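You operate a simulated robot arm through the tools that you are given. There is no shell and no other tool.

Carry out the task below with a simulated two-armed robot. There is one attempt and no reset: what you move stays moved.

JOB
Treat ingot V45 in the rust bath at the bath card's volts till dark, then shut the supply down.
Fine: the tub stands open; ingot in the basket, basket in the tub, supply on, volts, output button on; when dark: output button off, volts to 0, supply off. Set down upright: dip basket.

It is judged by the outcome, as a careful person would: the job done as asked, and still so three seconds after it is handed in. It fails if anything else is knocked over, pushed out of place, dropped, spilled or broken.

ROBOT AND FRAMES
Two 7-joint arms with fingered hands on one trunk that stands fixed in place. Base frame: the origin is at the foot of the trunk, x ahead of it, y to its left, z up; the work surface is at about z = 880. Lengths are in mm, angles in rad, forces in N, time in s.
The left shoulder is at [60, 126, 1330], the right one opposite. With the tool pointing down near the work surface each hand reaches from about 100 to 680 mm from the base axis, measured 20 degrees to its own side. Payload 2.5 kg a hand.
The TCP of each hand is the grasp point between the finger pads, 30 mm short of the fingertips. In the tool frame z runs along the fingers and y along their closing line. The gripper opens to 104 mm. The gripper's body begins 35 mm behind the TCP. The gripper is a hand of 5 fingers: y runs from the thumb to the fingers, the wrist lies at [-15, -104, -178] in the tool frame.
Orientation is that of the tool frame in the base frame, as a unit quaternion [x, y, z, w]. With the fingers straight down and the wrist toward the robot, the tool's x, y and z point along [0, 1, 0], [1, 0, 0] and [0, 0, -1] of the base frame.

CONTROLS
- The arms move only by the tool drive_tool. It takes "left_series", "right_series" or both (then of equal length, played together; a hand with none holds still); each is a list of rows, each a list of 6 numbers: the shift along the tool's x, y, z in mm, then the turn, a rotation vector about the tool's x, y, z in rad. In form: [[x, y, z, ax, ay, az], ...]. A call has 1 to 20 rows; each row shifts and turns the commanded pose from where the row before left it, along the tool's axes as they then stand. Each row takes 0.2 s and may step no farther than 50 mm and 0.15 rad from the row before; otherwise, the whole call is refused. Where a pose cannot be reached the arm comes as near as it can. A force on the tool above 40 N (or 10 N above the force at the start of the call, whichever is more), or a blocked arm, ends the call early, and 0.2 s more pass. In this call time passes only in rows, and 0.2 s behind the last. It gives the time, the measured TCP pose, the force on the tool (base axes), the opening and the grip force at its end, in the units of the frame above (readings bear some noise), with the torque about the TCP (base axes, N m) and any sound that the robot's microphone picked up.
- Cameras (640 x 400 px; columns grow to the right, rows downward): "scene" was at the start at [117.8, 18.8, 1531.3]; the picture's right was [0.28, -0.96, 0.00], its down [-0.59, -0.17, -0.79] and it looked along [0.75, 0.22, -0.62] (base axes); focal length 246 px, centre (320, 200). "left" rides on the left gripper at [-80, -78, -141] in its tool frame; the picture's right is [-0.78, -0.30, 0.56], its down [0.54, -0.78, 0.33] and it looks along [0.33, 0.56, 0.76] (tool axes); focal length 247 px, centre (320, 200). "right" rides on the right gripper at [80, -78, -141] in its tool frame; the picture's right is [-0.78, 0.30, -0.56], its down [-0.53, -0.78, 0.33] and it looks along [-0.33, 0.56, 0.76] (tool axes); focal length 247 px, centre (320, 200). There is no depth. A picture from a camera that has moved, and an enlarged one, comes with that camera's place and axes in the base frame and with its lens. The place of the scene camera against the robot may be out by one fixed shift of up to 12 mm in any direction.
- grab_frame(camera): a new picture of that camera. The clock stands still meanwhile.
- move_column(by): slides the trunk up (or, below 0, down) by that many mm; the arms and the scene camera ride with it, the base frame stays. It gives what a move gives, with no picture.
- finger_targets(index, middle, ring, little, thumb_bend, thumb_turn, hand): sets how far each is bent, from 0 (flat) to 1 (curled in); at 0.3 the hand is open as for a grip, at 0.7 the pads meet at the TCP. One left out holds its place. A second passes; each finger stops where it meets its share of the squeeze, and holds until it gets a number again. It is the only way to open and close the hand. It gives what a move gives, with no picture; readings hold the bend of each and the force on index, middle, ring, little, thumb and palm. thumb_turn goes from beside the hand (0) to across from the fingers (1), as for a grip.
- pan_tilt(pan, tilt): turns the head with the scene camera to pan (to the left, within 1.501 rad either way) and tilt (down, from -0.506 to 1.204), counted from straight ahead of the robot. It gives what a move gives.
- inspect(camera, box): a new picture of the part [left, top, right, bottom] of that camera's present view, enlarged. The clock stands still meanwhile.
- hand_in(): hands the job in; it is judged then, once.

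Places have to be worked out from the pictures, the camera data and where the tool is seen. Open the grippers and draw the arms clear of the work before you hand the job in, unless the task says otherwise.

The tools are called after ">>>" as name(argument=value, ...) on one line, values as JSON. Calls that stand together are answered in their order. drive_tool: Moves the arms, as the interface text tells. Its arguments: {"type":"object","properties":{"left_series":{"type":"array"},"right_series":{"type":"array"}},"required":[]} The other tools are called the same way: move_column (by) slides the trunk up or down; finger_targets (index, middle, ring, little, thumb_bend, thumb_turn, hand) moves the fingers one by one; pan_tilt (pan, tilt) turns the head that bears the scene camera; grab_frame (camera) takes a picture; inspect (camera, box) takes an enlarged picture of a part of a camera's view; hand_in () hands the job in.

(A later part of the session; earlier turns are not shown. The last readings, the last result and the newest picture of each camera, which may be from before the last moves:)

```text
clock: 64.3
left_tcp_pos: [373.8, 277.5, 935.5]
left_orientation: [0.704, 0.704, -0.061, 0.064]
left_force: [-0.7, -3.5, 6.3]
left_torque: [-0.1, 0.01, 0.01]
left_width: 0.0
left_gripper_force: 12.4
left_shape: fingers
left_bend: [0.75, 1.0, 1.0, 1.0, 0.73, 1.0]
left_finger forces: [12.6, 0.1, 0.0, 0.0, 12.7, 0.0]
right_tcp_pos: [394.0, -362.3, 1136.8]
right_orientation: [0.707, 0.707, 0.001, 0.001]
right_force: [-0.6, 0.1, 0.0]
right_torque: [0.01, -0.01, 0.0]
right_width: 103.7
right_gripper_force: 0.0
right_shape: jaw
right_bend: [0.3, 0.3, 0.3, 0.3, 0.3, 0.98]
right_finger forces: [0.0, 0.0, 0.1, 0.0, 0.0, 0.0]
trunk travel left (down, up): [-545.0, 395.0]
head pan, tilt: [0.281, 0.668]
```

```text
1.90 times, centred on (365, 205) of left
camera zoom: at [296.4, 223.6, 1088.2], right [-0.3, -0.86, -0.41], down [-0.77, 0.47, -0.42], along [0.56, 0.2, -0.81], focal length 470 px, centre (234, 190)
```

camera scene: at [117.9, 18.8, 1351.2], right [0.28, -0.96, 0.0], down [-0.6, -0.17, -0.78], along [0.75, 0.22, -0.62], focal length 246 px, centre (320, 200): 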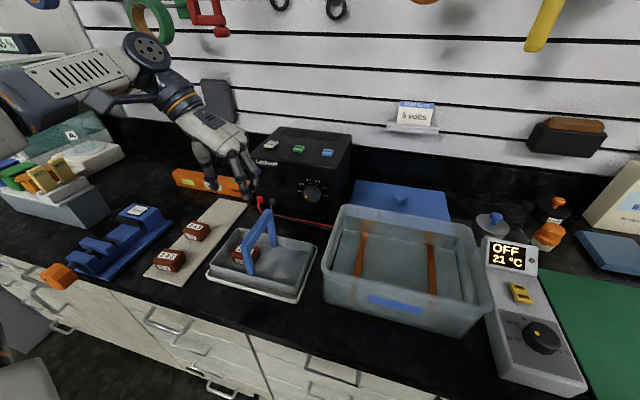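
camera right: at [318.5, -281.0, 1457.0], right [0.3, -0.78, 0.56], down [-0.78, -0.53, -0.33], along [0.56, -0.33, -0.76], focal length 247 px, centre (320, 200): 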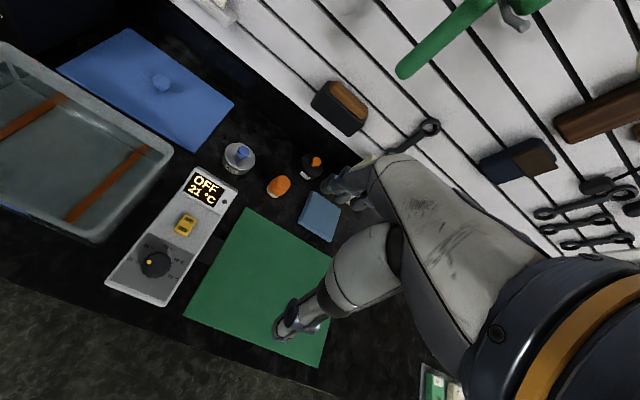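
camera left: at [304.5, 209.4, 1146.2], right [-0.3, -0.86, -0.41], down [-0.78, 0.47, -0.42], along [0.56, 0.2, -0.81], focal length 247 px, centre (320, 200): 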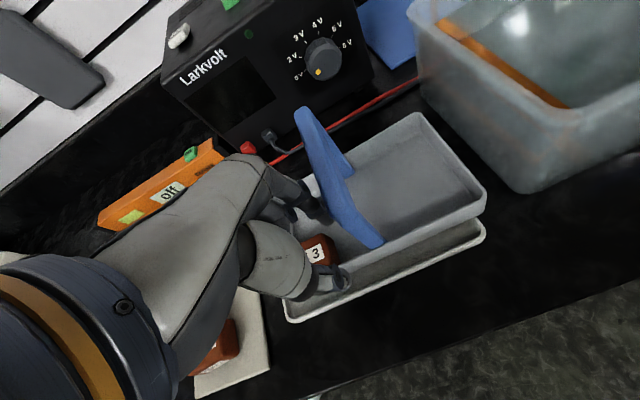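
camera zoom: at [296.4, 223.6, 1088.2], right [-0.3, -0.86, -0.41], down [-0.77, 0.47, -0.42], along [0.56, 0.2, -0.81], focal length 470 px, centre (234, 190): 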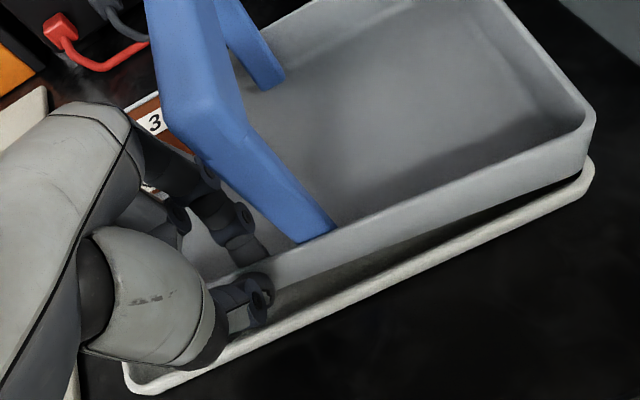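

The basket is back over its tray. I release the wall and raise the hand to look.

>>> finger_targets(hand="left", index=0.58, thumb_bend=0.55)

>>> drive_tool(left_series=[[-1, 0, -6, 0, 0, 0], [-4.3, 0, -24.6, 0, 0, 0], [-7, 0, -39.4, 0, 0, 0], [-7, 0, -39.4, 0, 0, 0], [0, 0, 0, 0, 0.0875, 0], [0, 0, 0, 0, 0.0875, 0]])

>>> inspect(camera="scene", box=[200, 180, 340, 310])

>>> grab_frame(camera="left")

```text
clock: 65.3
left_tcp_pos: [373.4, 278.2, 933.2]
left_orientation: [0.704, 0.705, -0.063, 0.062]
left_force: [-0.4, 0.2, -0.2]
left_torque: [-0.01, 0.01, 0.0]
left_width: 35.8
left_gripper_force: 0.1
left_shape: fingers
left_bend: [0.57, 1.0, 1.0, 1.0, 0.55, 1.0]
left_finger forces: [0.1, 0.0, 0.1, 0.0, 0.0, 0.0]
right_tcp_pos: [395.9, -360.7, 1135.8]
right_orientation: [0.707, 0.707, 0.0, -0.001]
right_force: [0.7, -0.5, -0.4]
right_torque: [0.0, -0.02, 0.03]
right_width: 103.7
right_gripper_force: 0.0
right_shape: jaw
right_bend: [0.3, 0.3, 0.3, 0.3, 0.3, 0.98]
right_finger forces: [0.1, 0.0, 0.0, 0.0, 0.0, 0.1]
trunk travel left (down, up): [-545.0, 395.0]
head pan, tilt: [0.281, 0.668]
```

```text
clock: 66.7
left_tcp_pos: [372.5, 279.5, 1046.7]
left_orientation: [0.708, 0.707, 0.002, 0.0]
left_force: [0.9, 0.7, -0.3]
left_torque: [-0.01, -0.02, 0.01]
left_width: 35.8
left_gripper_force: 0.0
left_shape: fingers
left_bend: [0.57, 1.0, 1.0, 1.0, 0.55, 1.0]
left_finger forces: [0.1, 0.1, 0.0, 0.1, 0.0, 0.1]
right_tcp_pos: [395.5, -361.9, 1136.2]
right_orientation: [0.707, 0.707, 0.0, 0.0]
right_force: [0.5, -0.2, -1.5]
right_torque: [0.02, 0.02, 0.02]
right_width: 103.7
right_gripper_force: 0.0
right_shape: jaw
right_bend: [0.3, 0.3, 0.3, 0.3, 0.3, 0.98]
right_finger forces: [0.0, 0.0, 0.0, 0.0, 0.1, 0.0]
trunk travel left (down, up): [-545.0, 395.0]
head pan, tilt: [0.281, 0.668]
```

```text
3.08 times, centred on (270, 245) of scene
camera zoom: at [117.7, 18.8, 1351.2], right [0.28, -0.96, 0.0], down [-0.6, -0.17, -0.78], along [0.75, 0.22, -0.62], focal length 756 px, centre (474, 62)
```

zoom: 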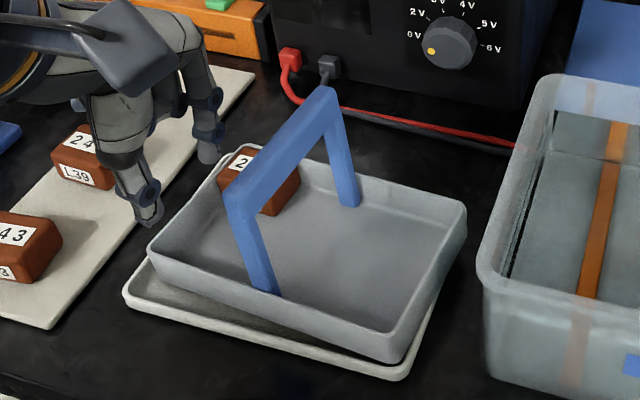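

```text
taken
camera left: at [296.2, 198.7, 1186.3], right [-0.3, -0.77, -0.56], down [-0.78, 0.54, -0.33], along [0.56, 0.34, -0.76], focal length 247 px, centre (320, 200)
```

left: 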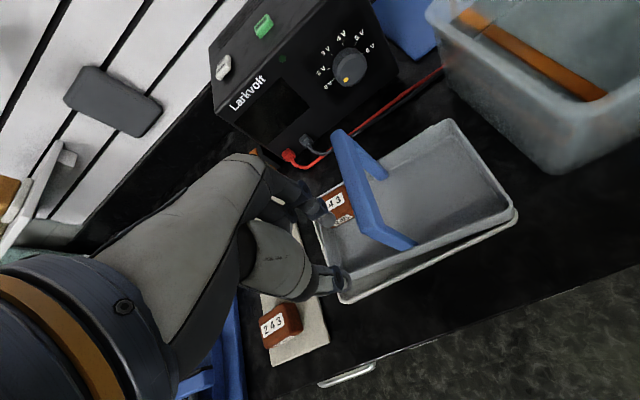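

V45 is now at the far side, left of the handle. I move the hand aside a bit and zoom to measure.

>>> drive_tool(left_series=[[0, 0, -30, 0, 0, 0], [0, -30, -30, 0, 0, 0]])

>>> inspect(camera="left", box=[310, 120, 530, 320])

>>> inspect(camera="scene", box=[220, 200, 310, 300])

```text
clock: 67.3
left_tcp_pos: [341.7, 278.9, 1105.2]
left_orientation: [0.708, 0.707, 0.0, 0.001]
left_force: [0.4, 0.2, -0.8]
left_torque: [0.02, -0.01, 0.03]
left_width: 35.8
left_gripper_force: 0.0
left_shape: fingers
left_bend: [0.57, 1.0, 1.0, 1.0, 0.55, 1.0]
left_finger forces: [0.1, 0.0, 0.1, 0.0, 0.1, 0.1]
right_tcp_pos: [394.2, -362.3, 1136.1]
right_orientation: [0.707, 0.707, 0.0, 0.001]
right_force: [0.1, -0.2, 0.0]
right_torque: [0.02, 0.0, 0.03]
right_width: 103.5
right_gripper_force: 0.1
right_shape: jaw
right_bend: [0.3, 0.3, 0.3, 0.3, 0.3, 0.98]
right_finger forces: [0.0, 0.0, 0.1, 0.1, 0.0, 0.0]
trunk travel left (down, up): [-545.0, 395.0]
head pan, tilt: [0.281, 0.668]
```

```text
2.00 times, centred on (420, 220) of left
camera zoom: at [265.8, 198.5, 1246.3], right [-0.3, -0.78, -0.56], down [-0.78, 0.54, -0.33], along [0.56, 0.33, -0.76], focal length 494 px, centre (120, 160)
```

zoom: 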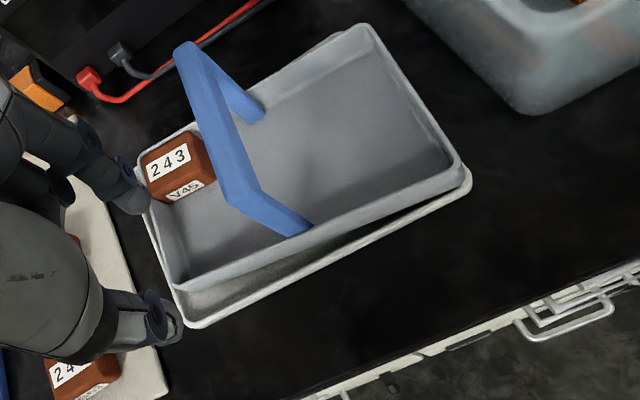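

```text
4.00 times, centred on (265, 250) of scene
camera zoom: at [117.3, 18.8, 1351.3], right [0.28, -0.96, 0.0], down [-0.6, -0.17, -0.79], along [0.75, 0.22, -0.62], focal length 982 px, centre (540, 0)
```

zoom: 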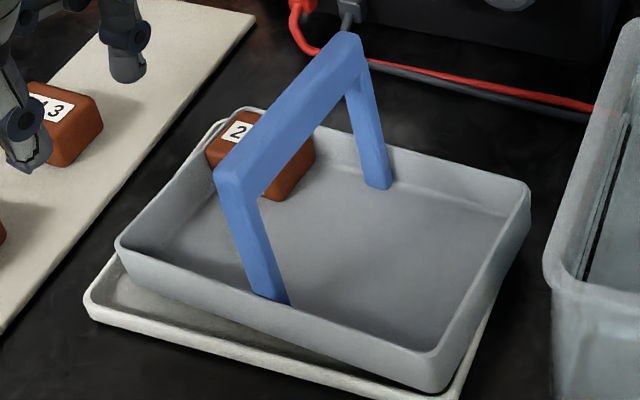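

Zoom on the ingot to see its gaps to the far and left walls.

>>> inspect(camera="left", box=[320, 170, 390, 230])

>>> inspect(camera="scene", box=[240, 215, 290, 255])

```text
6.67 times, centred on (355, 200) of left
camera zoom: at [265.8, 198.5, 1246.3], right [-0.3, -0.78, -0.56], down [-0.78, 0.54, -0.33], along [0.56, 0.33, -0.76], focal length 1646 px, centre (87, 200)
```

zoom: 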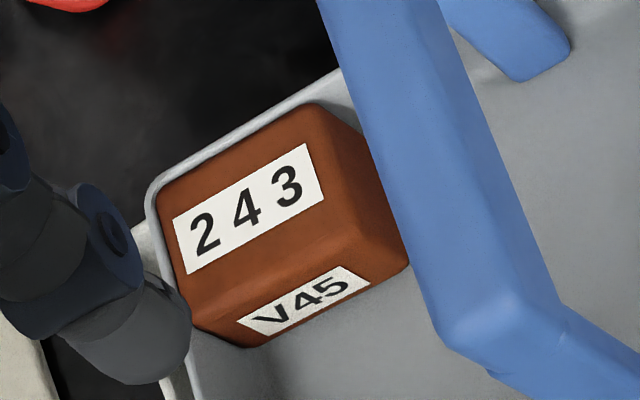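

```text
10.00 times, centred on (265, 235) of scene
camera zoom: at [117.3, 18.8, 1351.3], right [0.28, -0.96, 0.0], down [-0.6, -0.17, -0.79], along [0.75, 0.22, -0.62], focal length 2456 px, centre (870, -150)
```

zoom: 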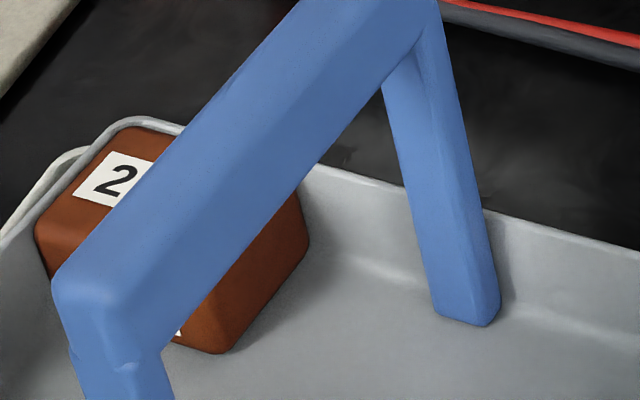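

V45 is now in the far-left corner, about (474, 300). I'll repeat from the far wall, but with much finer increments near the slip angle so it stops mid-way. I move the hand over the far wall beside it, aligned with the basket's ~8° yaw.

>>> drive_tool(left_series=[[0, 0, 0, 0, 0, 0.14], [0, 0, 0, 0, -0.0875, 0], [0, 0, 0, 0, -0.0875, 0], [1.9, 49.5, -0.3, 0, 0, 0], [1.9, 49.5, -0.3, 0, 0, 0], [1.9, 49.5, -0.3, 0, 0, 0], [6.6, 0, 37.5, 0, 0, 0], [6.6, 0, 37.5, 0, 0, 0], [6.2, 0, 35, 0, 0, 0]])

>>> inspect(camera="left", box=[250, 130, 450, 310])

>>> inspect(camera="scene", box=[210, 170, 320, 270])

```text
clock: 69.3
left_tcp_pos: [491.3, 264.8, 993.6]
left_orientation: [0.752, 0.654, -0.065, 0.057]
left_force: [-0.5, -0.5, -0.3]
left_torque: [0.0, 0.02, 0.0]
left_width: 35.7
left_gripper_force: 0.0
left_shape: fingers
left_bend: [0.57, 1.0, 1.0, 1.0, 0.55, 1.0]
left_finger forces: [0.0, 0.0, 0.0, 0.0, 0.0, 0.0]
right_tcp_pos: [394.1, -360.9, 1136.9]
right_orientation: [0.707, 0.707, 0.0, 0.0]
right_force: [-0.3, -0.5, 0.4]
right_torque: [0.01, 0.03, -0.01]
right_width: 103.7
right_gripper_force: 0.1
right_shape: jaw
right_bend: [0.3, 0.3, 0.3, 0.3, 0.3, 0.98]
right_finger forces: [0.0, 0.1, 0.0, 0.1, 0.1, 0.0]
trunk travel left (down, up): [-545.0, 395.0]
head pan, tilt: [0.281, 0.668]
```

```text
2.22 times, centred on (350, 220) of left
camera zoom: at [407.5, 221.0, 1146.8], right [-0.41, -0.81, -0.41], down [-0.7, 0.57, -0.42], along [0.58, 0.12, -0.81], focal length 549 px, centre (253, 156)
```

zoom: 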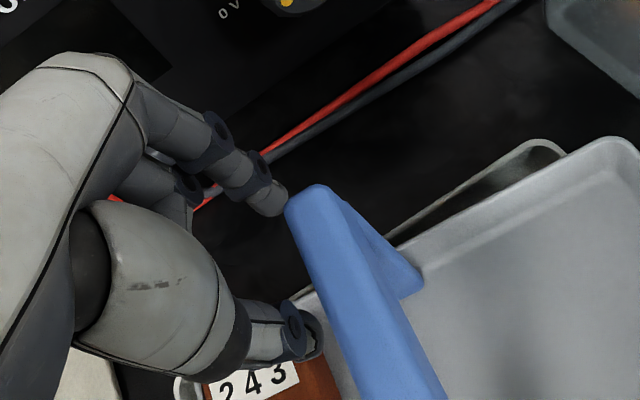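

```text
4.00 times, centred on (265, 220) of scene
camera zoom: at [117.9, 19.0, 1351.3], right [0.28, -0.96, 0.0], down [-0.6, -0.17, -0.78], along [0.75, 0.22, -0.62], focal length 982 px, centre (540, 120)
```

zoom: 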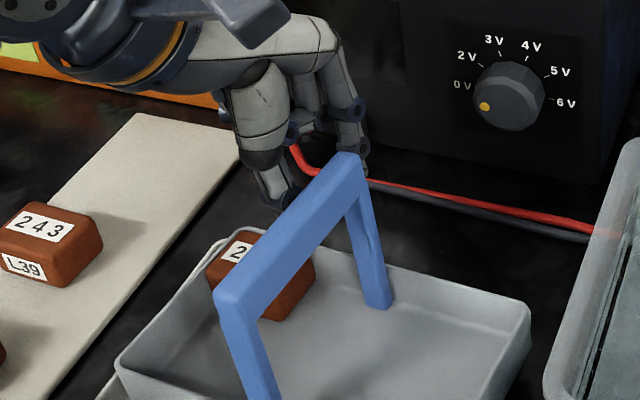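

The index hangs just outside the far wall and the thumb inside between ingot and leg. I descend to straddle the far wall.

>>> drive_tool(left_series=[[3.07, 0, 17.4, 0, 0, 0], [3.07, 0, 17.4, 0, 0, 0], [2.6, 0, 14.8, 0, 0, 0]])

>>> inspect(camera="left", box=[250, 130, 450, 310])

>>> inspect(camera="scene", box=[210, 170, 320, 270])

```text
clock: 70.1
left_tcp_pos: [491.5, 264.1, 943.6]
left_orientation: [0.752, 0.653, -0.065, 0.057]
left_force: [0.9, 0.2, 0.0]
left_torque: [0.0, 0.0, 0.0]
left_width: 36.1
left_gripper_force: 0.0
left_shape: fingers
left_bend: [0.57, 1.0, 1.0, 1.0, 0.55, 1.0]
left_finger forces: [0.1, 0.1, 0.1, 0.0, 0.0, 0.0]
right_tcp_pos: [394.2, -360.9, 1135.8]
right_orientation: [0.707, 0.707, 0.0, -0.001]
right_force: [-0.4, 0.1, -0.7]
right_torque: [0.02, 0.03, -0.04]
right_width: 103.7
right_gripper_force: 0.0
right_shape: jaw
right_bend: [0.3, 0.3, 0.3, 0.3, 0.3, 0.98]
right_finger forces: [0.0, 0.0, 0.1, 0.0, 0.0, 0.0]
trunk travel left (down, up): [-545.0, 395.0]
head pan, tilt: [0.281, 0.668]
```

```text
2.22 times, centred on (350, 220) of left
camera zoom: at [407.3, 220.7, 1095.6], right [-0.41, -0.81, -0.41], down [-0.7, 0.57, -0.42], along [0.58, 0.12, -0.81], focal length 549 px, centre (253, 156)
```

zoom: 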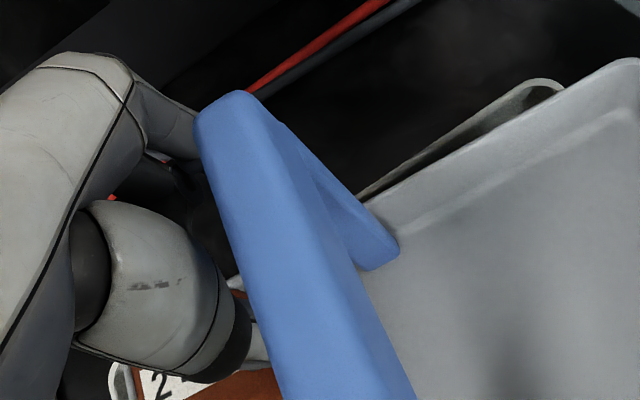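

```text
4.00 times, centred on (265, 220) of scene
camera zoom: at [117.8, 18.9, 1351.3], right [0.28, -0.96, 0.0], down [-0.6, -0.17, -0.78], along [0.75, 0.22, -0.62], focal length 982 px, centre (540, 120)
```

zoom: 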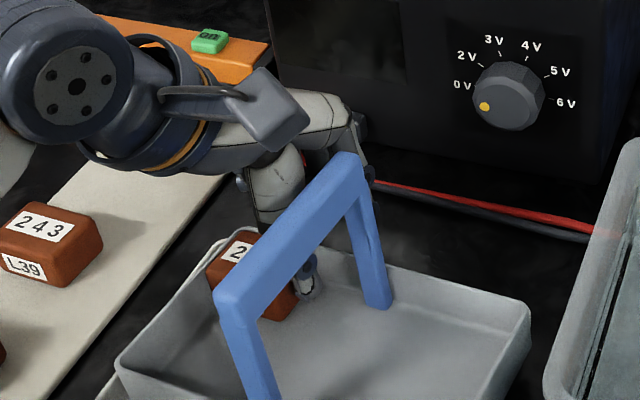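

No contact so far. I close index and thumb on the far wall.

>>> finger_targets(hand="left", index=0.8, thumb_bend=0.8)

>>> inspect(camera="scene", box=[210, 170, 320, 270])

```text
clock: 71.1
left_tcp_pos: [491.4, 264.1, 942.7]
left_orientation: [0.752, 0.653, -0.066, 0.057]
left_force: [-0.8, 0.0, -5.2]
left_torque: [0.01, 0.08, 0.01]
left_width: 0.1
left_gripper_force: 10.9
left_shape: fingers
left_bend: [0.75, 1.0, 1.0, 1.0, 0.72, 1.0]
left_finger forces: [10.2, 0.1, 0.1, 0.0, 10.9, 0.0]
right_tcp_pos: [395.9, -361.3, 1136.2]
right_orientation: [0.708, 0.707, 0.0, 0.0]
right_force: [0.6, -0.4, 0.1]
right_torque: [0.02, 0.02, 0.0]
right_width: 103.5
right_gripper_force: 0.1
right_shape: jaw
right_bend: [0.3, 0.3, 0.3, 0.3, 0.3, 0.98]
right_finger forces: [0.1, 0.0, 0.0, 0.0, 0.1, 0.0]
trunk travel left (down, up): [-545.0, 395.0]
head pan, tilt: [0.281, 0.668]
```

```text
4.00 times, centred on (265, 220) of scene
camera zoom: at [118.1, 19.1, 1351.2], right [0.28, -0.96, 0.0], down [-0.6, -0.17, -0.78], along [0.75, 0.22, -0.62], focal length 982 px, centre (540, 120)
```

zoom: 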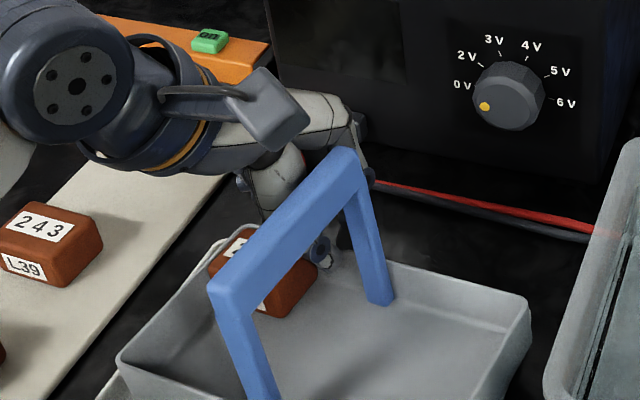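

The far wall is pinched. I raise the far side to about 20° first.

>>> drive_tool(left_series=[[-1.63, -2.4, -7.3, 0, 0, 0], [-1.7, -2.9, -7.3, 0, 0, 0], [-1.77, -3.4, -7.3, 0, 0, 0], [-1.83, -3.9, -7.3, 0, 0, 0], [-1.9, -4.4, -7.3, 0, 0, 0]])

>>> inspect(camera="scene", box=[200, 160, 330, 280])

>>> inspect(camera="left", box=[230, 130, 450, 330])

```text
clock: 72.3
left_tcp_pos: [474.6, 264.5, 981.0]
left_orientation: [0.752, 0.654, -0.066, 0.058]
left_force: [-1.2, 0.0, -6.1]
left_torque: [-0.01, 0.01, 0.01]
left_width: 0.1
left_gripper_force: 11.2
left_shape: fingers
left_bend: [0.75, 1.0, 1.0, 1.0, 0.72, 1.0]
left_finger forces: [10.6, 0.1, 0.1, 0.0, 12.3, 0.0]
right_tcp_pos: [395.6, -360.9, 1136.8]
right_orientation: [0.707, 0.707, 0.0, 0.0]
right_force: [0.0, -0.1, 0.3]
right_torque: [0.0, -0.01, -0.01]
right_width: 103.7
right_gripper_force: 0.2
right_shape: jaw
right_bend: [0.3, 0.3, 0.3, 0.3, 0.3, 0.98]
right_finger forces: [0.0, 0.0, 0.1, 0.1, 0.0, 0.0]
trunk travel left (down, up): [-545.0, 395.0]
head pan, tilt: [0.281, 0.668]
```

```text
3.33 times, centred on (265, 220) of scene
camera zoom: at [118.0, 19.1, 1351.2], right [0.28, -0.96, 0.0], down [-0.6, -0.17, -0.78], along [0.75, 0.22, -0.62], focal length 819 px, centre (503, 133)
```

zoom: 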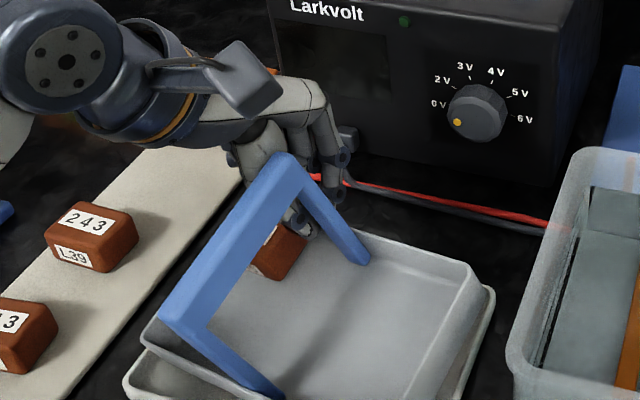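

```text
2.00 times, centred on (340, 230) of left
camera zoom: at [390.6, 220.7, 1133.2], right [-0.41, -0.81, -0.41], down [-0.7, 0.57, -0.42], along [0.58, 0.12, -0.81], focal length 494 px, centre (280, 140)
```

zoom: 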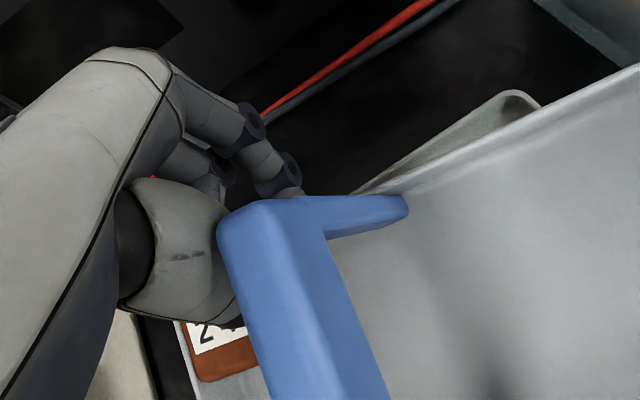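

About 20°. I raise to about 25°.

>>> drive_tool(left_series=[[-1.15, -3.1, -4.0, 0, 0, 0], [-1.15, -3.1, -4.0, 0, 0, 0]])

>>> inspect(camera="scene", box=[200, 160, 330, 280])

>>> inspect(camera="left", box=[230, 130, 450, 330])

```text
clock: 72.9
left_tcp_pos: [468.1, 263.5, 989.7]
left_orientation: [0.753, 0.653, -0.065, 0.057]
left_force: [-0.6, -0.8, -4.9]
left_torque: [-0.01, 0.01, 0.06]
left_width: 0.4
left_gripper_force: 12.1
left_shape: fingers
left_bend: [0.75, 1.0, 1.0, 1.0, 0.72, 1.0]
left_finger forces: [10.6, 0.0, 0.0, 0.0, 12.8, 0.1]
right_tcp_pos: [394.0, -363.1, 1135.9]
right_orientation: [0.707, 0.707, 0.001, 0.001]
right_force: [-0.4, -0.4, 0.7]
right_torque: [-0.01, -0.05, 0.02]
right_width: 103.5
right_gripper_force: 0.1
right_shape: jaw
right_bend: [0.3, 0.3, 0.3, 0.3, 0.3, 0.98]
right_finger forces: [0.0, 0.1, 0.0, 0.1, 0.0, 0.0]
trunk travel left (down, up): [-545.0, 395.0]
head pan, tilt: [0.281, 0.668]
```

```text
3.33 times, centred on (265, 220) of scene
camera zoom: at [118.1, 19.1, 1351.2], right [0.28, -0.96, 0.0], down [-0.6, -0.17, -0.78], along [0.75, 0.22, -0.62], focal length 819 px, centre (503, 133)
```

zoom: 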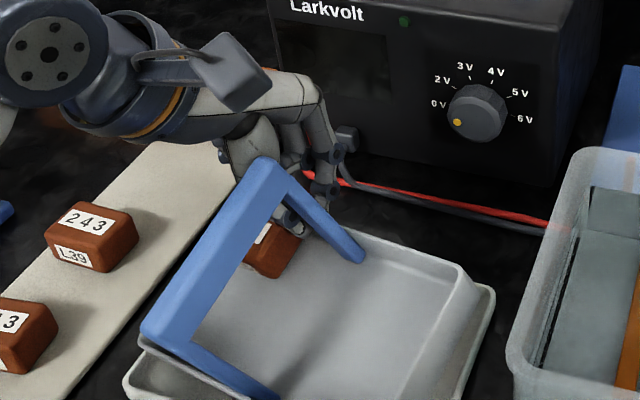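

```text
2.00 times, centred on (340, 230) of left
camera zoom: at [384.2, 221.2, 1141.4], right [-0.41, -0.81, -0.41], down [-0.7, 0.57, -0.42], along [0.58, 0.12, -0.81], focal length 494 px, centre (280, 140)
```

zoom: 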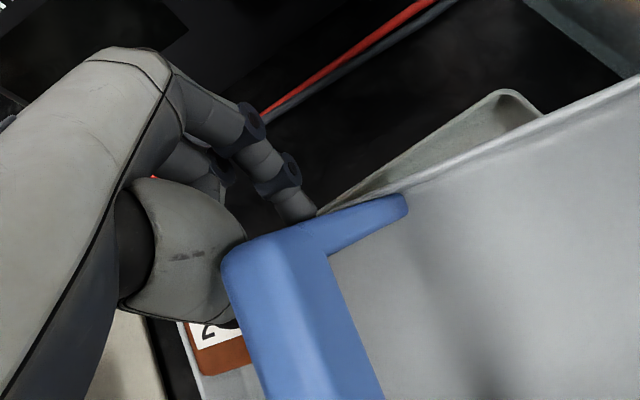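

At about 25° it still holds. Now I go in ~1° steps, checking after each.

>>> drive_tool(left_series=[[-0.47, -1.4, -1.55, 0, 0, 0]])

>>> inspect(camera="scene", box=[220, 190, 290, 260])

```text
clock: 73.3
left_tcp_pos: [465.2, 263.6, 990.8]
left_orientation: [0.752, 0.653, -0.067, 0.057]
left_force: [0.1, 0.0, -5.7]
left_torque: [-0.03, -0.02, 0.07]
left_width: 0.2
left_gripper_force: 11.5
left_shape: fingers
left_bend: [0.75, 1.0, 1.0, 1.0, 0.72, 1.0]
left_finger forces: [10.4, 0.0, 0.0, 0.0, 12.8, 0.0]
right_tcp_pos: [394.2, -360.6, 1136.0]
right_orientation: [0.707, 0.707, 0.0, 0.0]
right_force: [0.3, -0.5, 0.6]
right_torque: [0.01, 0.01, -0.02]
right_width: 103.9
right_gripper_force: 0.0
right_shape: jaw
right_bend: [0.3, 0.3, 0.3, 0.3, 0.3, 0.98]
right_finger forces: [0.0, 0.0, 0.0, 0.0, 0.0, 0.0]
trunk travel left (down, up): [-545.0, 395.0]
head pan, tilt: [0.281, 0.668]
```

```text
5.71 times, centred on (255, 225) of scene
camera zoom: at [118.1, 19.1, 1351.2], right [0.28, -0.96, 0.0], down [-0.6, -0.17, -0.78], along [0.75, 0.22, -0.62], focal length 1403 px, centre (691, 57)
```

zoom: 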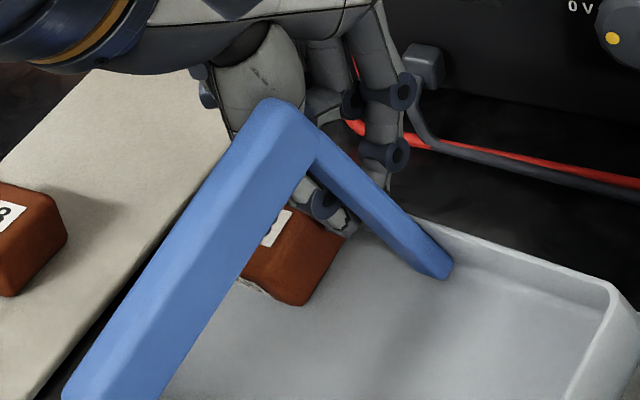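

>>> drive_tool(left_series=[[-0.47, -1.4, -1.55, 0, 0, 0]])

>>> inspect(camera="scene", box=[220, 190, 290, 260])

```text
clock: 73.7
left_tcp_pos: [464.0, 265.1, 992.3]
left_orientation: [0.752, 0.653, -0.065, 0.058]
left_force: [0.8, -0.7, -2.8]
left_torque: [-0.07, -0.07, 0.05]
left_width: 0.0
left_gripper_force: 12.8
left_shape: fingers
left_bend: [0.75, 1.0, 1.0, 1.0, 0.72, 1.0]
left_finger forces: [13.1, 0.1, 0.1, 0.0, 13.2, 0.0]
right_tcp_pos: [394.5, -362.0, 1136.1]
right_orientation: [0.707, 0.708, -0.001, 0.001]
right_force: [-0.8, 0.5, 0.3]
right_torque: [0.02, 0.02, -0.03]
right_width: 103.7
right_gripper_force: 0.1
right_shape: jaw
right_bend: [0.3, 0.3, 0.3, 0.3, 0.3, 0.98]
right_finger forces: [0.0, 0.1, 0.0, 0.0, 0.0, 0.1]
trunk travel left (down, up): [-545.0, 395.0]
head pan, tilt: [0.281, 0.668]
```

```text
5.71 times, centred on (255, 225) of scene
camera zoom: at [118.1, 18.9, 1351.2], right [0.28, -0.96, 0.0], down [-0.6, -0.17, -0.78], along [0.75, 0.22, -0.62], focal length 1403 px, centre (691, 57)
```

zoom: 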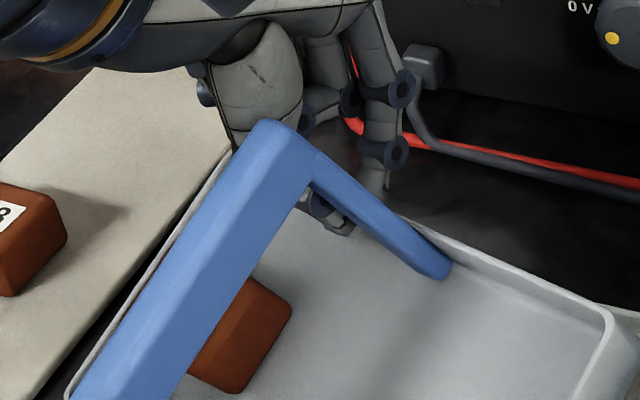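

It started sliding toward the middle. I lower the far side quickly to stop it there.

>>> drive_tool(left_series=[[3.19, 7.92, 11.63, 0, 0, 0], [2.56, 5.94, 9.71, 0, 0, 0], [2.43, 4.95, 9.73, 0, 0, 0], [2.18, 4.46, 8.76, 0, 0, 0], [1.5, 3.0, 6.0, 0, 0, 0]])

>>> inspect(camera="scene", box=[200, 160, 330, 280])

```text
clock: 74.9
left_tcp_pos: [492.4, 262.8, 946.9]
left_orientation: [0.752, 0.653, -0.065, 0.06]
left_force: [-1.5, -3.8, 7.5]
left_torque: [-0.07, 0.11, 0.04]
left_width: 0.0
left_gripper_force: 13.0
left_shape: fingers
left_bend: [0.75, 1.0, 1.0, 1.0, 0.73, 1.0]
left_finger forces: [12.4, 0.0, 0.0, 0.0, 13.8, 0.0]
right_tcp_pos: [394.5, -361.3, 1137.1]
right_orientation: [0.707, 0.708, 0.0, -0.001]
right_force: [-0.3, -0.6, -1.2]
right_torque: [-0.02, -0.01, 0.03]
right_width: 103.6
right_gripper_force: 0.1
right_shape: jaw
right_bend: [0.3, 0.3, 0.3, 0.3, 0.3, 0.98]
right_finger forces: [0.1, 0.1, 0.0, 0.0, 0.0, 0.0]
trunk travel left (down, up): [-545.0, 395.0]
head pan, tilt: [0.281, 0.668]
```

```text
3.33 times, centred on (265, 220) of scene
camera zoom: at [117.2, 18.1, 1351.5], right [0.28, -0.96, 0.0], down [-0.6, -0.17, -0.79], along [0.75, 0.22, -0.62], focal length 819 px, centre (503, 133)
```

zoom: 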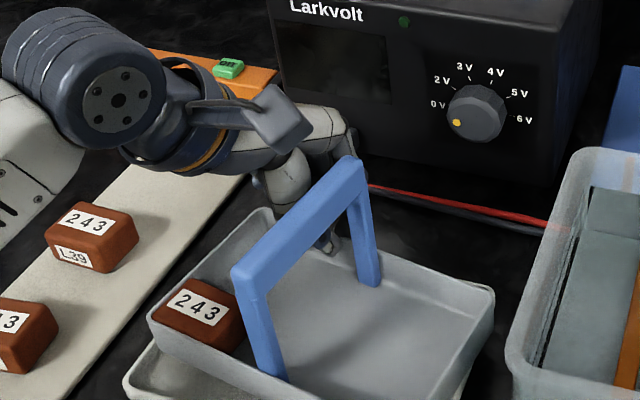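

It went farther than hoped. I look closely at where it stopped.

>>> inspect(camera="scene", box=[220, 230, 290, 290])

>>> grab_frame(camera="left")

```text
6.67 times, centred on (255, 260) of scene
camera zoom: at [117.2, 18.1, 1351.5], right [0.28, -0.96, 0.0], down [-0.6, -0.17, -0.79], along [0.75, 0.22, -0.62], focal length 1637 px, centre (753, -200)
```

zoom: 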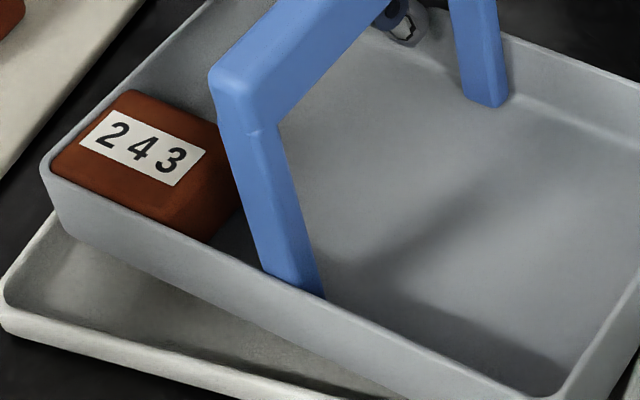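

```text
taken
camera left: at [407.9, 219.3, 1098.8], right [-0.41, -0.81, -0.41], down [-0.7, 0.57, -0.42], along [0.58, 0.11, -0.81], focal length 247 px, centre (320, 200)
```

left: 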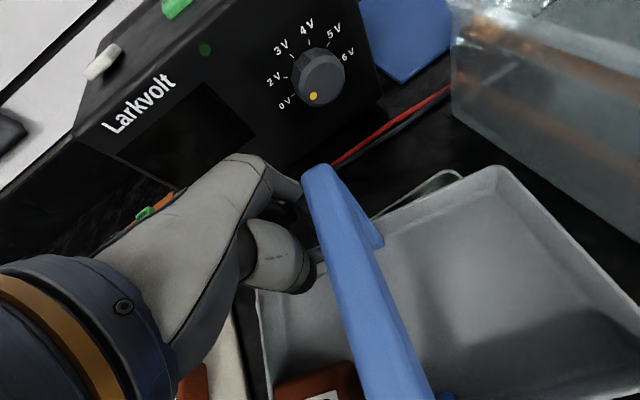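

V45 went all the way back to the near-left corner. New plan: pinch the near wall again with index and thumb, but keep ring and little extended behind the ingot as a stop, and rotate the hand together with the basket so V45 can slide only ~15 mm. First I release the far wall and back off.

>>> finger_targets(hand="left", index=0.58, thumb_bend=0.55)

>>> drive_tool(left_series=[[-1, 0, -6, 0, 0, 0], [-4.3, 0, -24.6, 0, 0, 0], [-7, 0, -39.4, 0, 0, 0], [-7, 0, -39.4, 0, 0, 0], [-7, -30, -39.4, 0, 0.0875, 0], [0, -40, 0, 0, 0.0875, 0], [0, -40, 0, 0, 0, -0.14], [0, -30, 0, 0, 0, 0]])

>>> inspect(camera="left", box=[310, 100, 530, 320])

>>> inspect(camera="scene", box=[210, 200, 330, 310])

```text
clock: 75.9
left_tcp_pos: [493.0, 263.6, 944.4]
left_orientation: [0.753, 0.653, -0.066, 0.058]
left_force: [0.4, 0.2, -0.5]
left_torque: [0.01, 0.01, -0.03]
left_width: 35.6
left_gripper_force: 0.0
left_shape: fingers
left_bend: [0.57, 1.0, 1.0, 1.0, 0.55, 1.0]
left_finger forces: [0.0, 0.0, 0.0, 0.0, 0.1, 0.0]
right_tcp_pos: [394.0, -361.3, 1136.8]
right_orientation: [0.707, 0.707, 0.0, 0.0]
right_force: [0.3, 0.5, 0.6]
right_torque: [0.03, -0.02, 0.01]
right_width: 103.8
right_gripper_force: 0.0
right_shape: jaw
right_bend: [0.3, 0.3, 0.3, 0.3, 0.3, 0.98]
right_finger forces: [0.1, 0.1, 0.0, 0.0, 0.1, 0.0]
trunk travel left (down, up): [-545.0, 395.0]
head pan, tilt: [0.281, 0.668]
```

```text
clock: 77.7
left_tcp_pos: [350.8, 278.8, 1095.6]
left_orientation: [0.707, 0.707, 0.0, 0.0]
left_force: [0.1, -0.3, 1.2]
left_torque: [0.01, 0.03, 0.0]
left_width: 36.0
left_gripper_force: 0.0
left_shape: fingers
left_bend: [0.57, 1.0, 1.0, 1.0, 0.55, 1.0]
left_finger forces: [0.1, 0.0, 0.0, 0.0, 0.0, 0.0]
right_tcp_pos: [395.0, -361.8, 1137.1]
right_orientation: [0.708, 0.707, 0.001, 0.001]
right_force: [-0.3, 0.5, 0.7]
right_torque: [0.01, 0.02, -0.02]
right_width: 103.7
right_gripper_force: 0.1
right_shape: jaw
right_bend: [0.3, 0.3, 0.3, 0.3, 0.3, 0.98]
right_finger forces: [0.1, 0.1, 0.1, 0.0, 0.0, 0.0]
trunk travel left (down, up): [-545.0, 395.0]
head pan, tilt: [0.281, 0.668]
```

```text
1.82 times, centred on (420, 210) of left
camera zoom: at [275.1, 198.1, 1236.2], right [-0.3, -0.78, -0.56], down [-0.78, 0.54, -0.33], along [0.56, 0.33, -0.76], focal length 449 px, centre (138, 182)
```

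zoom: 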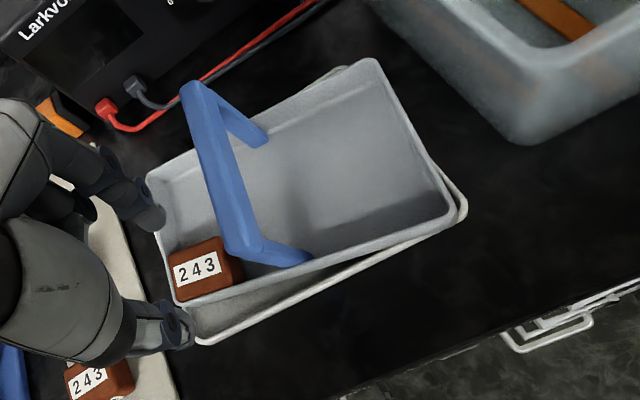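

```text
3.64 times, centred on (270, 255) of scene
camera zoom: at [117.4, 18.8, 1351.3], right [0.28, -0.96, 0.0], down [-0.6, -0.17, -0.79], along [0.75, 0.22, -0.62], focal length 893 px, centre (502, 0)
```

zoom: 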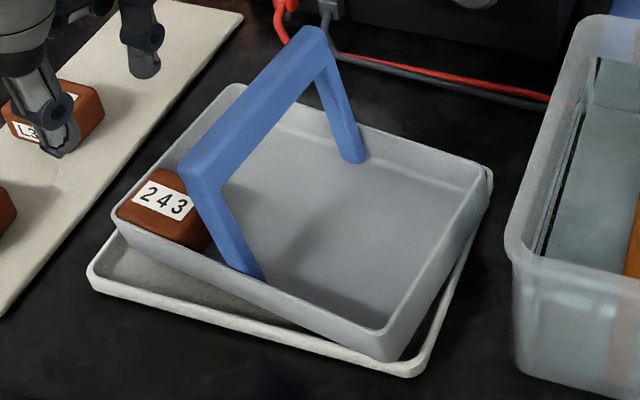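

Basket now yawed about 10.7°, near-left rim corner at (389, 341); V45 in that corner. I align the hand with the basket, set index/thumb for the wall pinch and middle+ring opened wide as a stop behind the ingot.

>>> finger_targets(hand="left", index=0.57, middle=0.25, ring=0.25, little=1.0, thumb_bend=0.55)

>>> drive_tool(left_series=[[0, 0, 0, 0, 0, 0.093], [0, 0, 0, 0, 0, 0.093], [0, 0, 0, 0, -0.0875, 0], [0, 0, 0, 0, -0.0875, 0], [16.9, 28, -3, 0, 0, 0], [5.8, 0, 32.8, 0, 0, 0], [5.8, 0, 32.8, 0, 0, 0], [5.8, 0, 32.8, 0, 0, 0]])

>>> inspect(camera="left", box=[230, 110, 450, 330])

>>> inspect(camera="scene", box=[200, 190, 320, 300])

```text
clock: 78.7
left_tcp_pos: [352.5, 279.4, 1095.3]
left_orientation: [0.707, 0.707, 0.0, 0.0]
left_force: [0.1, 0.0, -0.4]
left_torque: [-0.01, 0.04, 0.0]
left_width: 37.2
left_gripper_force: 0.1
left_shape: fingers
left_bend: [0.56, 0.25, 0.25, 1.0, 0.55, 1.0]
left_finger forces: [0.1, 0.0, 0.0, 0.1, 0.0, 0.1]
right_tcp_pos: [394.8, -361.1, 1135.9]
right_orientation: [0.707, 0.707, 0.001, 0.001]
right_force: [0.1, 0.5, 0.8]
right_torque: [0.02, -0.01, 0.0]
right_width: 103.7
right_gripper_force: 0.1
right_shape: jaw
right_bend: [0.3, 0.3, 0.3, 0.3, 0.3, 0.98]
right_finger forces: [0.0, 0.0, 0.1, 0.0, 0.0, 0.0]
trunk travel left (down, up): [-545.0, 395.0]
head pan, tilt: [0.281, 0.668]
```

```text
clock: 80.5
left_tcp_pos: [382.8, 292.3, 995.6]
left_orientation: [0.768, 0.635, -0.067, 0.056]
left_force: [0.2, 0.6, -0.4]
left_torque: [-0.03, 0.02, -0.01]
left_width: 37.5
left_gripper_force: 0.0
left_shape: fingers
left_bend: [0.56, 0.25, 0.25, 1.0, 0.55, 1.0]
left_finger forces: [0.0, 0.0, 0.0, 0.1, 0.0, 0.0]
right_tcp_pos: [395.4, -361.7, 1137.6]
right_orientation: [0.707, 0.707, 0.001, 0.0]
right_force: [1.3, 0.0, 0.1]
right_torque: [0.01, 0.0, -0.03]
right_width: 103.7
right_gripper_force: 0.2
right_shape: jaw
right_bend: [0.3, 0.3, 0.3, 0.3, 0.3, 0.98]
right_finger forces: [0.0, 0.1, 0.1, 0.0, 0.1, 0.0]
trunk travel left (down, up): [-545.0, 395.0]
head pan, tilt: [0.281, 0.668]
```

```text
1.82 times, centred on (340, 220) of left
camera zoom: at [297.8, 251.9, 1148.2], right [-0.45, -0.79, -0.41], down [-0.68, 0.61, -0.42], along [0.58, 0.09, -0.81], focal length 449 px, centre (284, 164)
```

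zoom: 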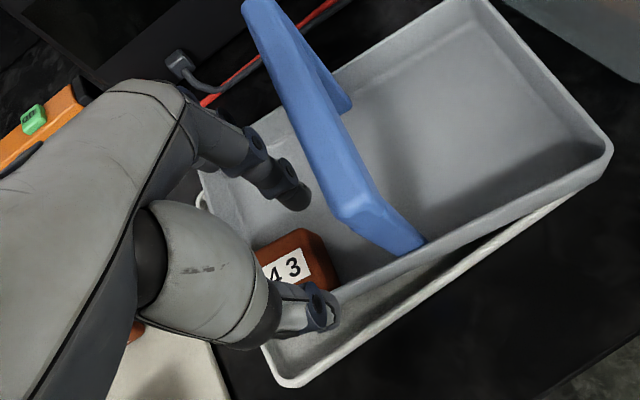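

```text
3.64 times, centred on (260, 245) of scene
camera zoom: at [117.8, 19.0, 1351.3], right [0.28, -0.96, 0.0], down [-0.6, -0.17, -0.78], along [0.75, 0.22, -0.62], focal length 893 px, centre (538, 36)
```

zoom: 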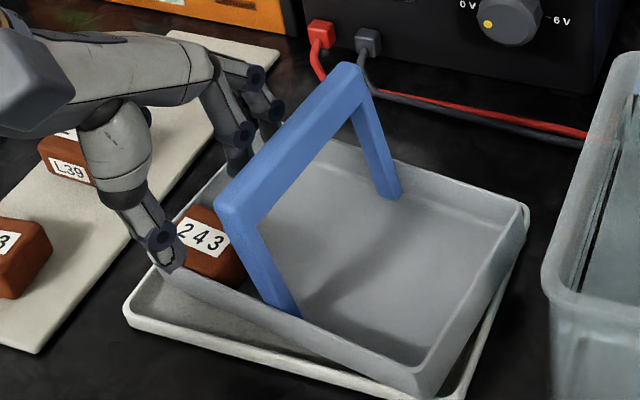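

Index will land in the gap beside the leg, thumb outside, middle and ring well behind the ingot. I descend.

>>> drive_tool(left_series=[[3.07, 0, 17.4, 0, 0, 0], [3.07, 0, 17.4, 0, 0, 0], [2.95, 0, 16.7, 0, 0, 0]])

>>> inspect(camera="left", box=[230, 110, 450, 330])

>>> inspect(camera="scene", box=[200, 190, 320, 300])

```text
clock: 81.3
left_tcp_pos: [383.6, 291.3, 943.4]
left_orientation: [0.767, 0.636, -0.067, 0.056]
left_force: [-0.7, 0.4, 0.1]
left_torque: [-0.01, 0.01, -0.02]
left_width: 37.2
left_gripper_force: 0.2
left_shape: fingers
left_bend: [0.56, 0.25, 0.25, 1.0, 0.55, 1.0]
left_finger forces: [0.1, 0.1, 0.1, 0.1, 0.0, 0.0]
right_tcp_pos: [394.8, -362.1, 1136.3]
right_orientation: [0.707, 0.707, 0.0, 0.0]
right_force: [0.6, -0.1, 0.1]
right_torque: [0.01, -0.03, 0.03]
right_width: 103.9
right_gripper_force: 0.1
right_shape: jaw
right_bend: [0.3, 0.3, 0.3, 0.3, 0.3, 0.98]
right_finger forces: [0.0, 0.1, 0.1, 0.1, 0.1, 0.0]
trunk travel left (down, up): [-545.0, 395.0]
head pan, tilt: [0.281, 0.668]
```

```text
1.82 times, centred on (340, 220) of left
camera zoom: at [298.3, 251.9, 1096.6], right [-0.45, -0.79, -0.41], down [-0.68, 0.6, -0.42], along [0.58, 0.09, -0.81], focal length 449 px, centre (284, 164)
```

zoom: 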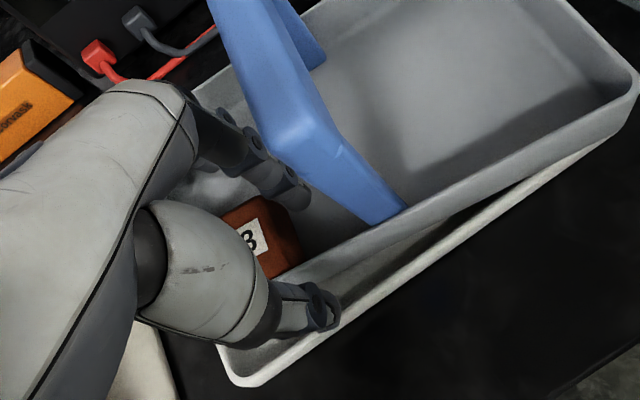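

```text
3.64 times, centred on (260, 245) of scene
camera zoom: at [117.8, 18.9, 1351.3], right [0.28, -0.96, 0.0], down [-0.6, -0.17, -0.78], along [0.75, 0.22, -0.62], focal length 893 px, centre (538, 36)
```

zoom: 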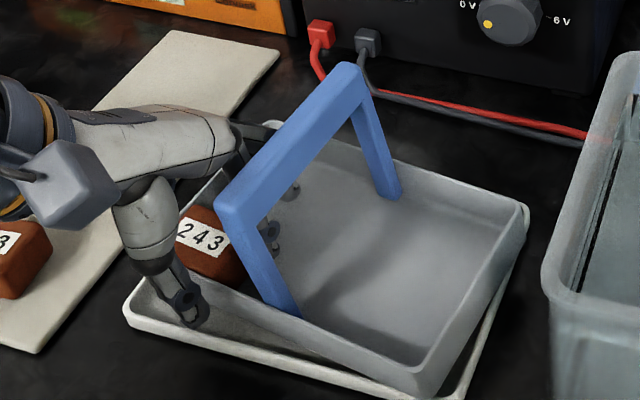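

All clear. I close index and thumb on the near wall, keeping middle and ring as the stop.

>>> finger_targets(hand="left", index=0.8, thumb_bend=0.8)

>>> inspect(camera="left", box=[230, 110, 450, 330])

>>> inspect(camera="scene", box=[200, 190, 320, 300])

```text
clock: 82.3
left_tcp_pos: [383.7, 291.2, 943.8]
left_orientation: [0.767, 0.636, -0.067, 0.056]
left_force: [0.4, 0.2, -2.3]
left_torque: [0.03, 0.03, 0.06]
left_width: 0.2
left_gripper_force: 10.5
left_shape: fingers
left_bend: [0.75, 0.25, 0.25, 1.0, 0.72, 1.0]
left_finger forces: [10.3, 0.0, 0.0, 0.1, 11.3, 0.0]
right_tcp_pos: [394.8, -362.0, 1135.6]
right_orientation: [0.707, 0.707, 0.0, -0.001]
right_force: [-0.4, 0.0, 1.0]
right_torque: [0.01, 0.0, 0.02]
right_width: 103.9
right_gripper_force: 0.0
right_shape: jaw
right_bend: [0.3, 0.3, 0.3, 0.3, 0.3, 0.98]
right_finger forces: [0.0, 0.1, 0.0, 0.1, 0.0, 0.0]
trunk travel left (down, up): [-545.0, 395.0]
head pan, tilt: [0.281, 0.668]
```

```text
1.82 times, centred on (340, 220) of left
camera zoom: at [298.5, 251.9, 1096.5], right [-0.45, -0.79, -0.41], down [-0.68, 0.6, -0.42], along [0.58, 0.09, -0.81], focal length 449 px, centre (284, 164)
```

zoom: 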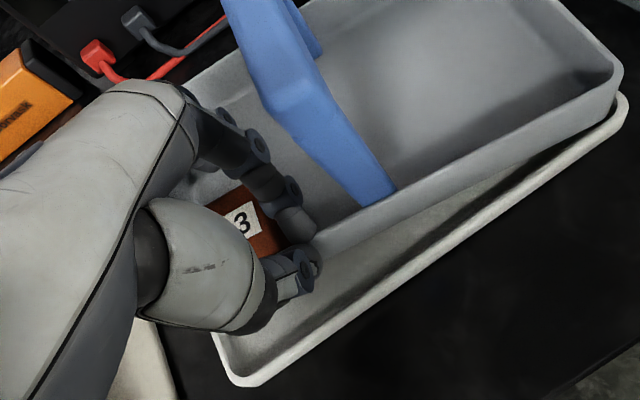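

```text
3.64 times, centred on (260, 245) of scene
camera zoom: at [118.0, 19.1, 1351.2], right [0.28, -0.96, 0.0], down [-0.6, -0.17, -0.78], along [0.75, 0.22, -0.62], focal length 893 px, centre (538, 36)
```

zoom: 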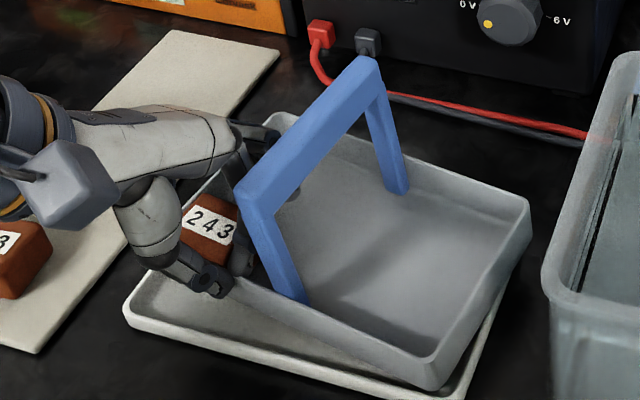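

Pinch holds. Now I tilt the near side up with the hand rotating along with the basket, first to about 17°.

>>> drive_tool(left_series=[[-1.22, 3.57, -6.92, 0.0591, 0, -0.0104], [-1.22, 3.57, -6.92, 0.0591, 0, -0.0104], [-1.22, 3.57, -6.92, 0.0591, 0, -0.0104], [-1.22, 3.57, -6.92, 0.0591, 0, -0.0104], [-1.22, 3.57, -6.92, 0.0591, 0, -0.0104]])

>>> inspect(camera="scene", box=[200, 180, 320, 290])

>>> inspect(camera="left", box=[230, 110, 450, 330])

```text
clock: 83.5
left_tcp_pos: [406.2, 286.8, 975.9]
left_orientation: [0.75, 0.639, -0.162, -0.061]
left_force: [1.3, 1.3, -4.0]
left_torque: [0.06, -0.05, 0.0]
left_width: 0.0
left_gripper_force: 10.3
left_shape: fingers
left_bend: [0.76, 0.25, 0.25, 1.0, 0.72, 1.0]
left_finger forces: [10.9, 0.0, 0.0, 0.1, 10.1, 0.0]
right_tcp_pos: [395.0, -361.9, 1137.0]
right_orientation: [0.707, 0.707, 0.001, 0.0]
right_force: [0.2, 0.3, 1.7]
right_torque: [-0.01, 0.02, -0.01]
right_width: 103.9
right_gripper_force: 0.0
right_shape: jaw
right_bend: [0.3, 0.3, 0.3, 0.3, 0.3, 0.98]
right_finger forces: [0.0, 0.0, 0.0, 0.1, 0.1, 0.1]
trunk travel left (down, up): [-545.0, 395.0]
head pan, tilt: [0.281, 0.668]
```

```text
3.64 times, centred on (260, 235) of scene
camera zoom: at [118.2, 19.1, 1351.2], right [0.28, -0.96, 0.0], down [-0.6, -0.17, -0.78], along [0.75, 0.22, -0.62], focal length 893 px, centre (538, 73)
```

zoom: 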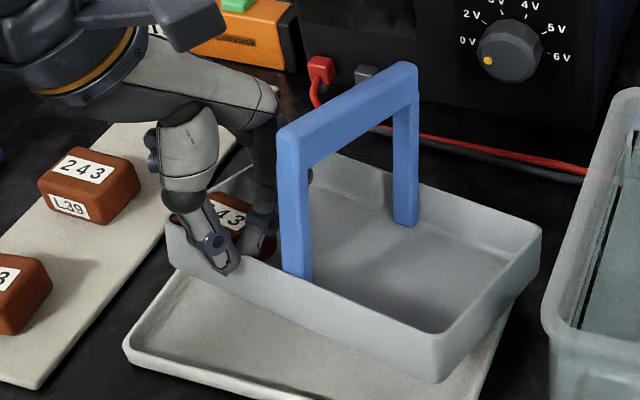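

```text
1.82 times, centred on (340, 220) of left
camera zoom: at [368.4, 238.8, 1144.6], right [-0.56, -0.77, -0.31], down [-0.77, 0.62, -0.17], along [0.32, 0.14, -0.94], focal length 449 px, centre (284, 164)
```

zoom: 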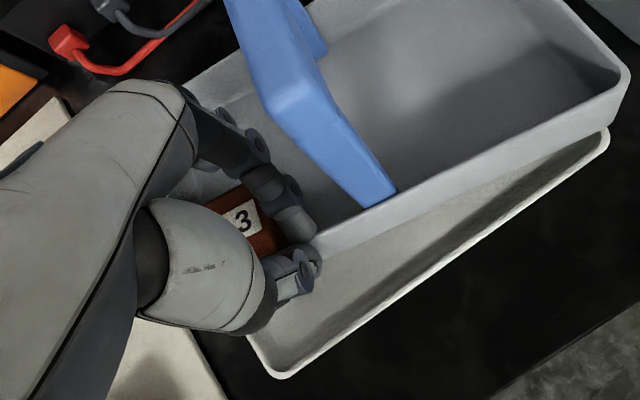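

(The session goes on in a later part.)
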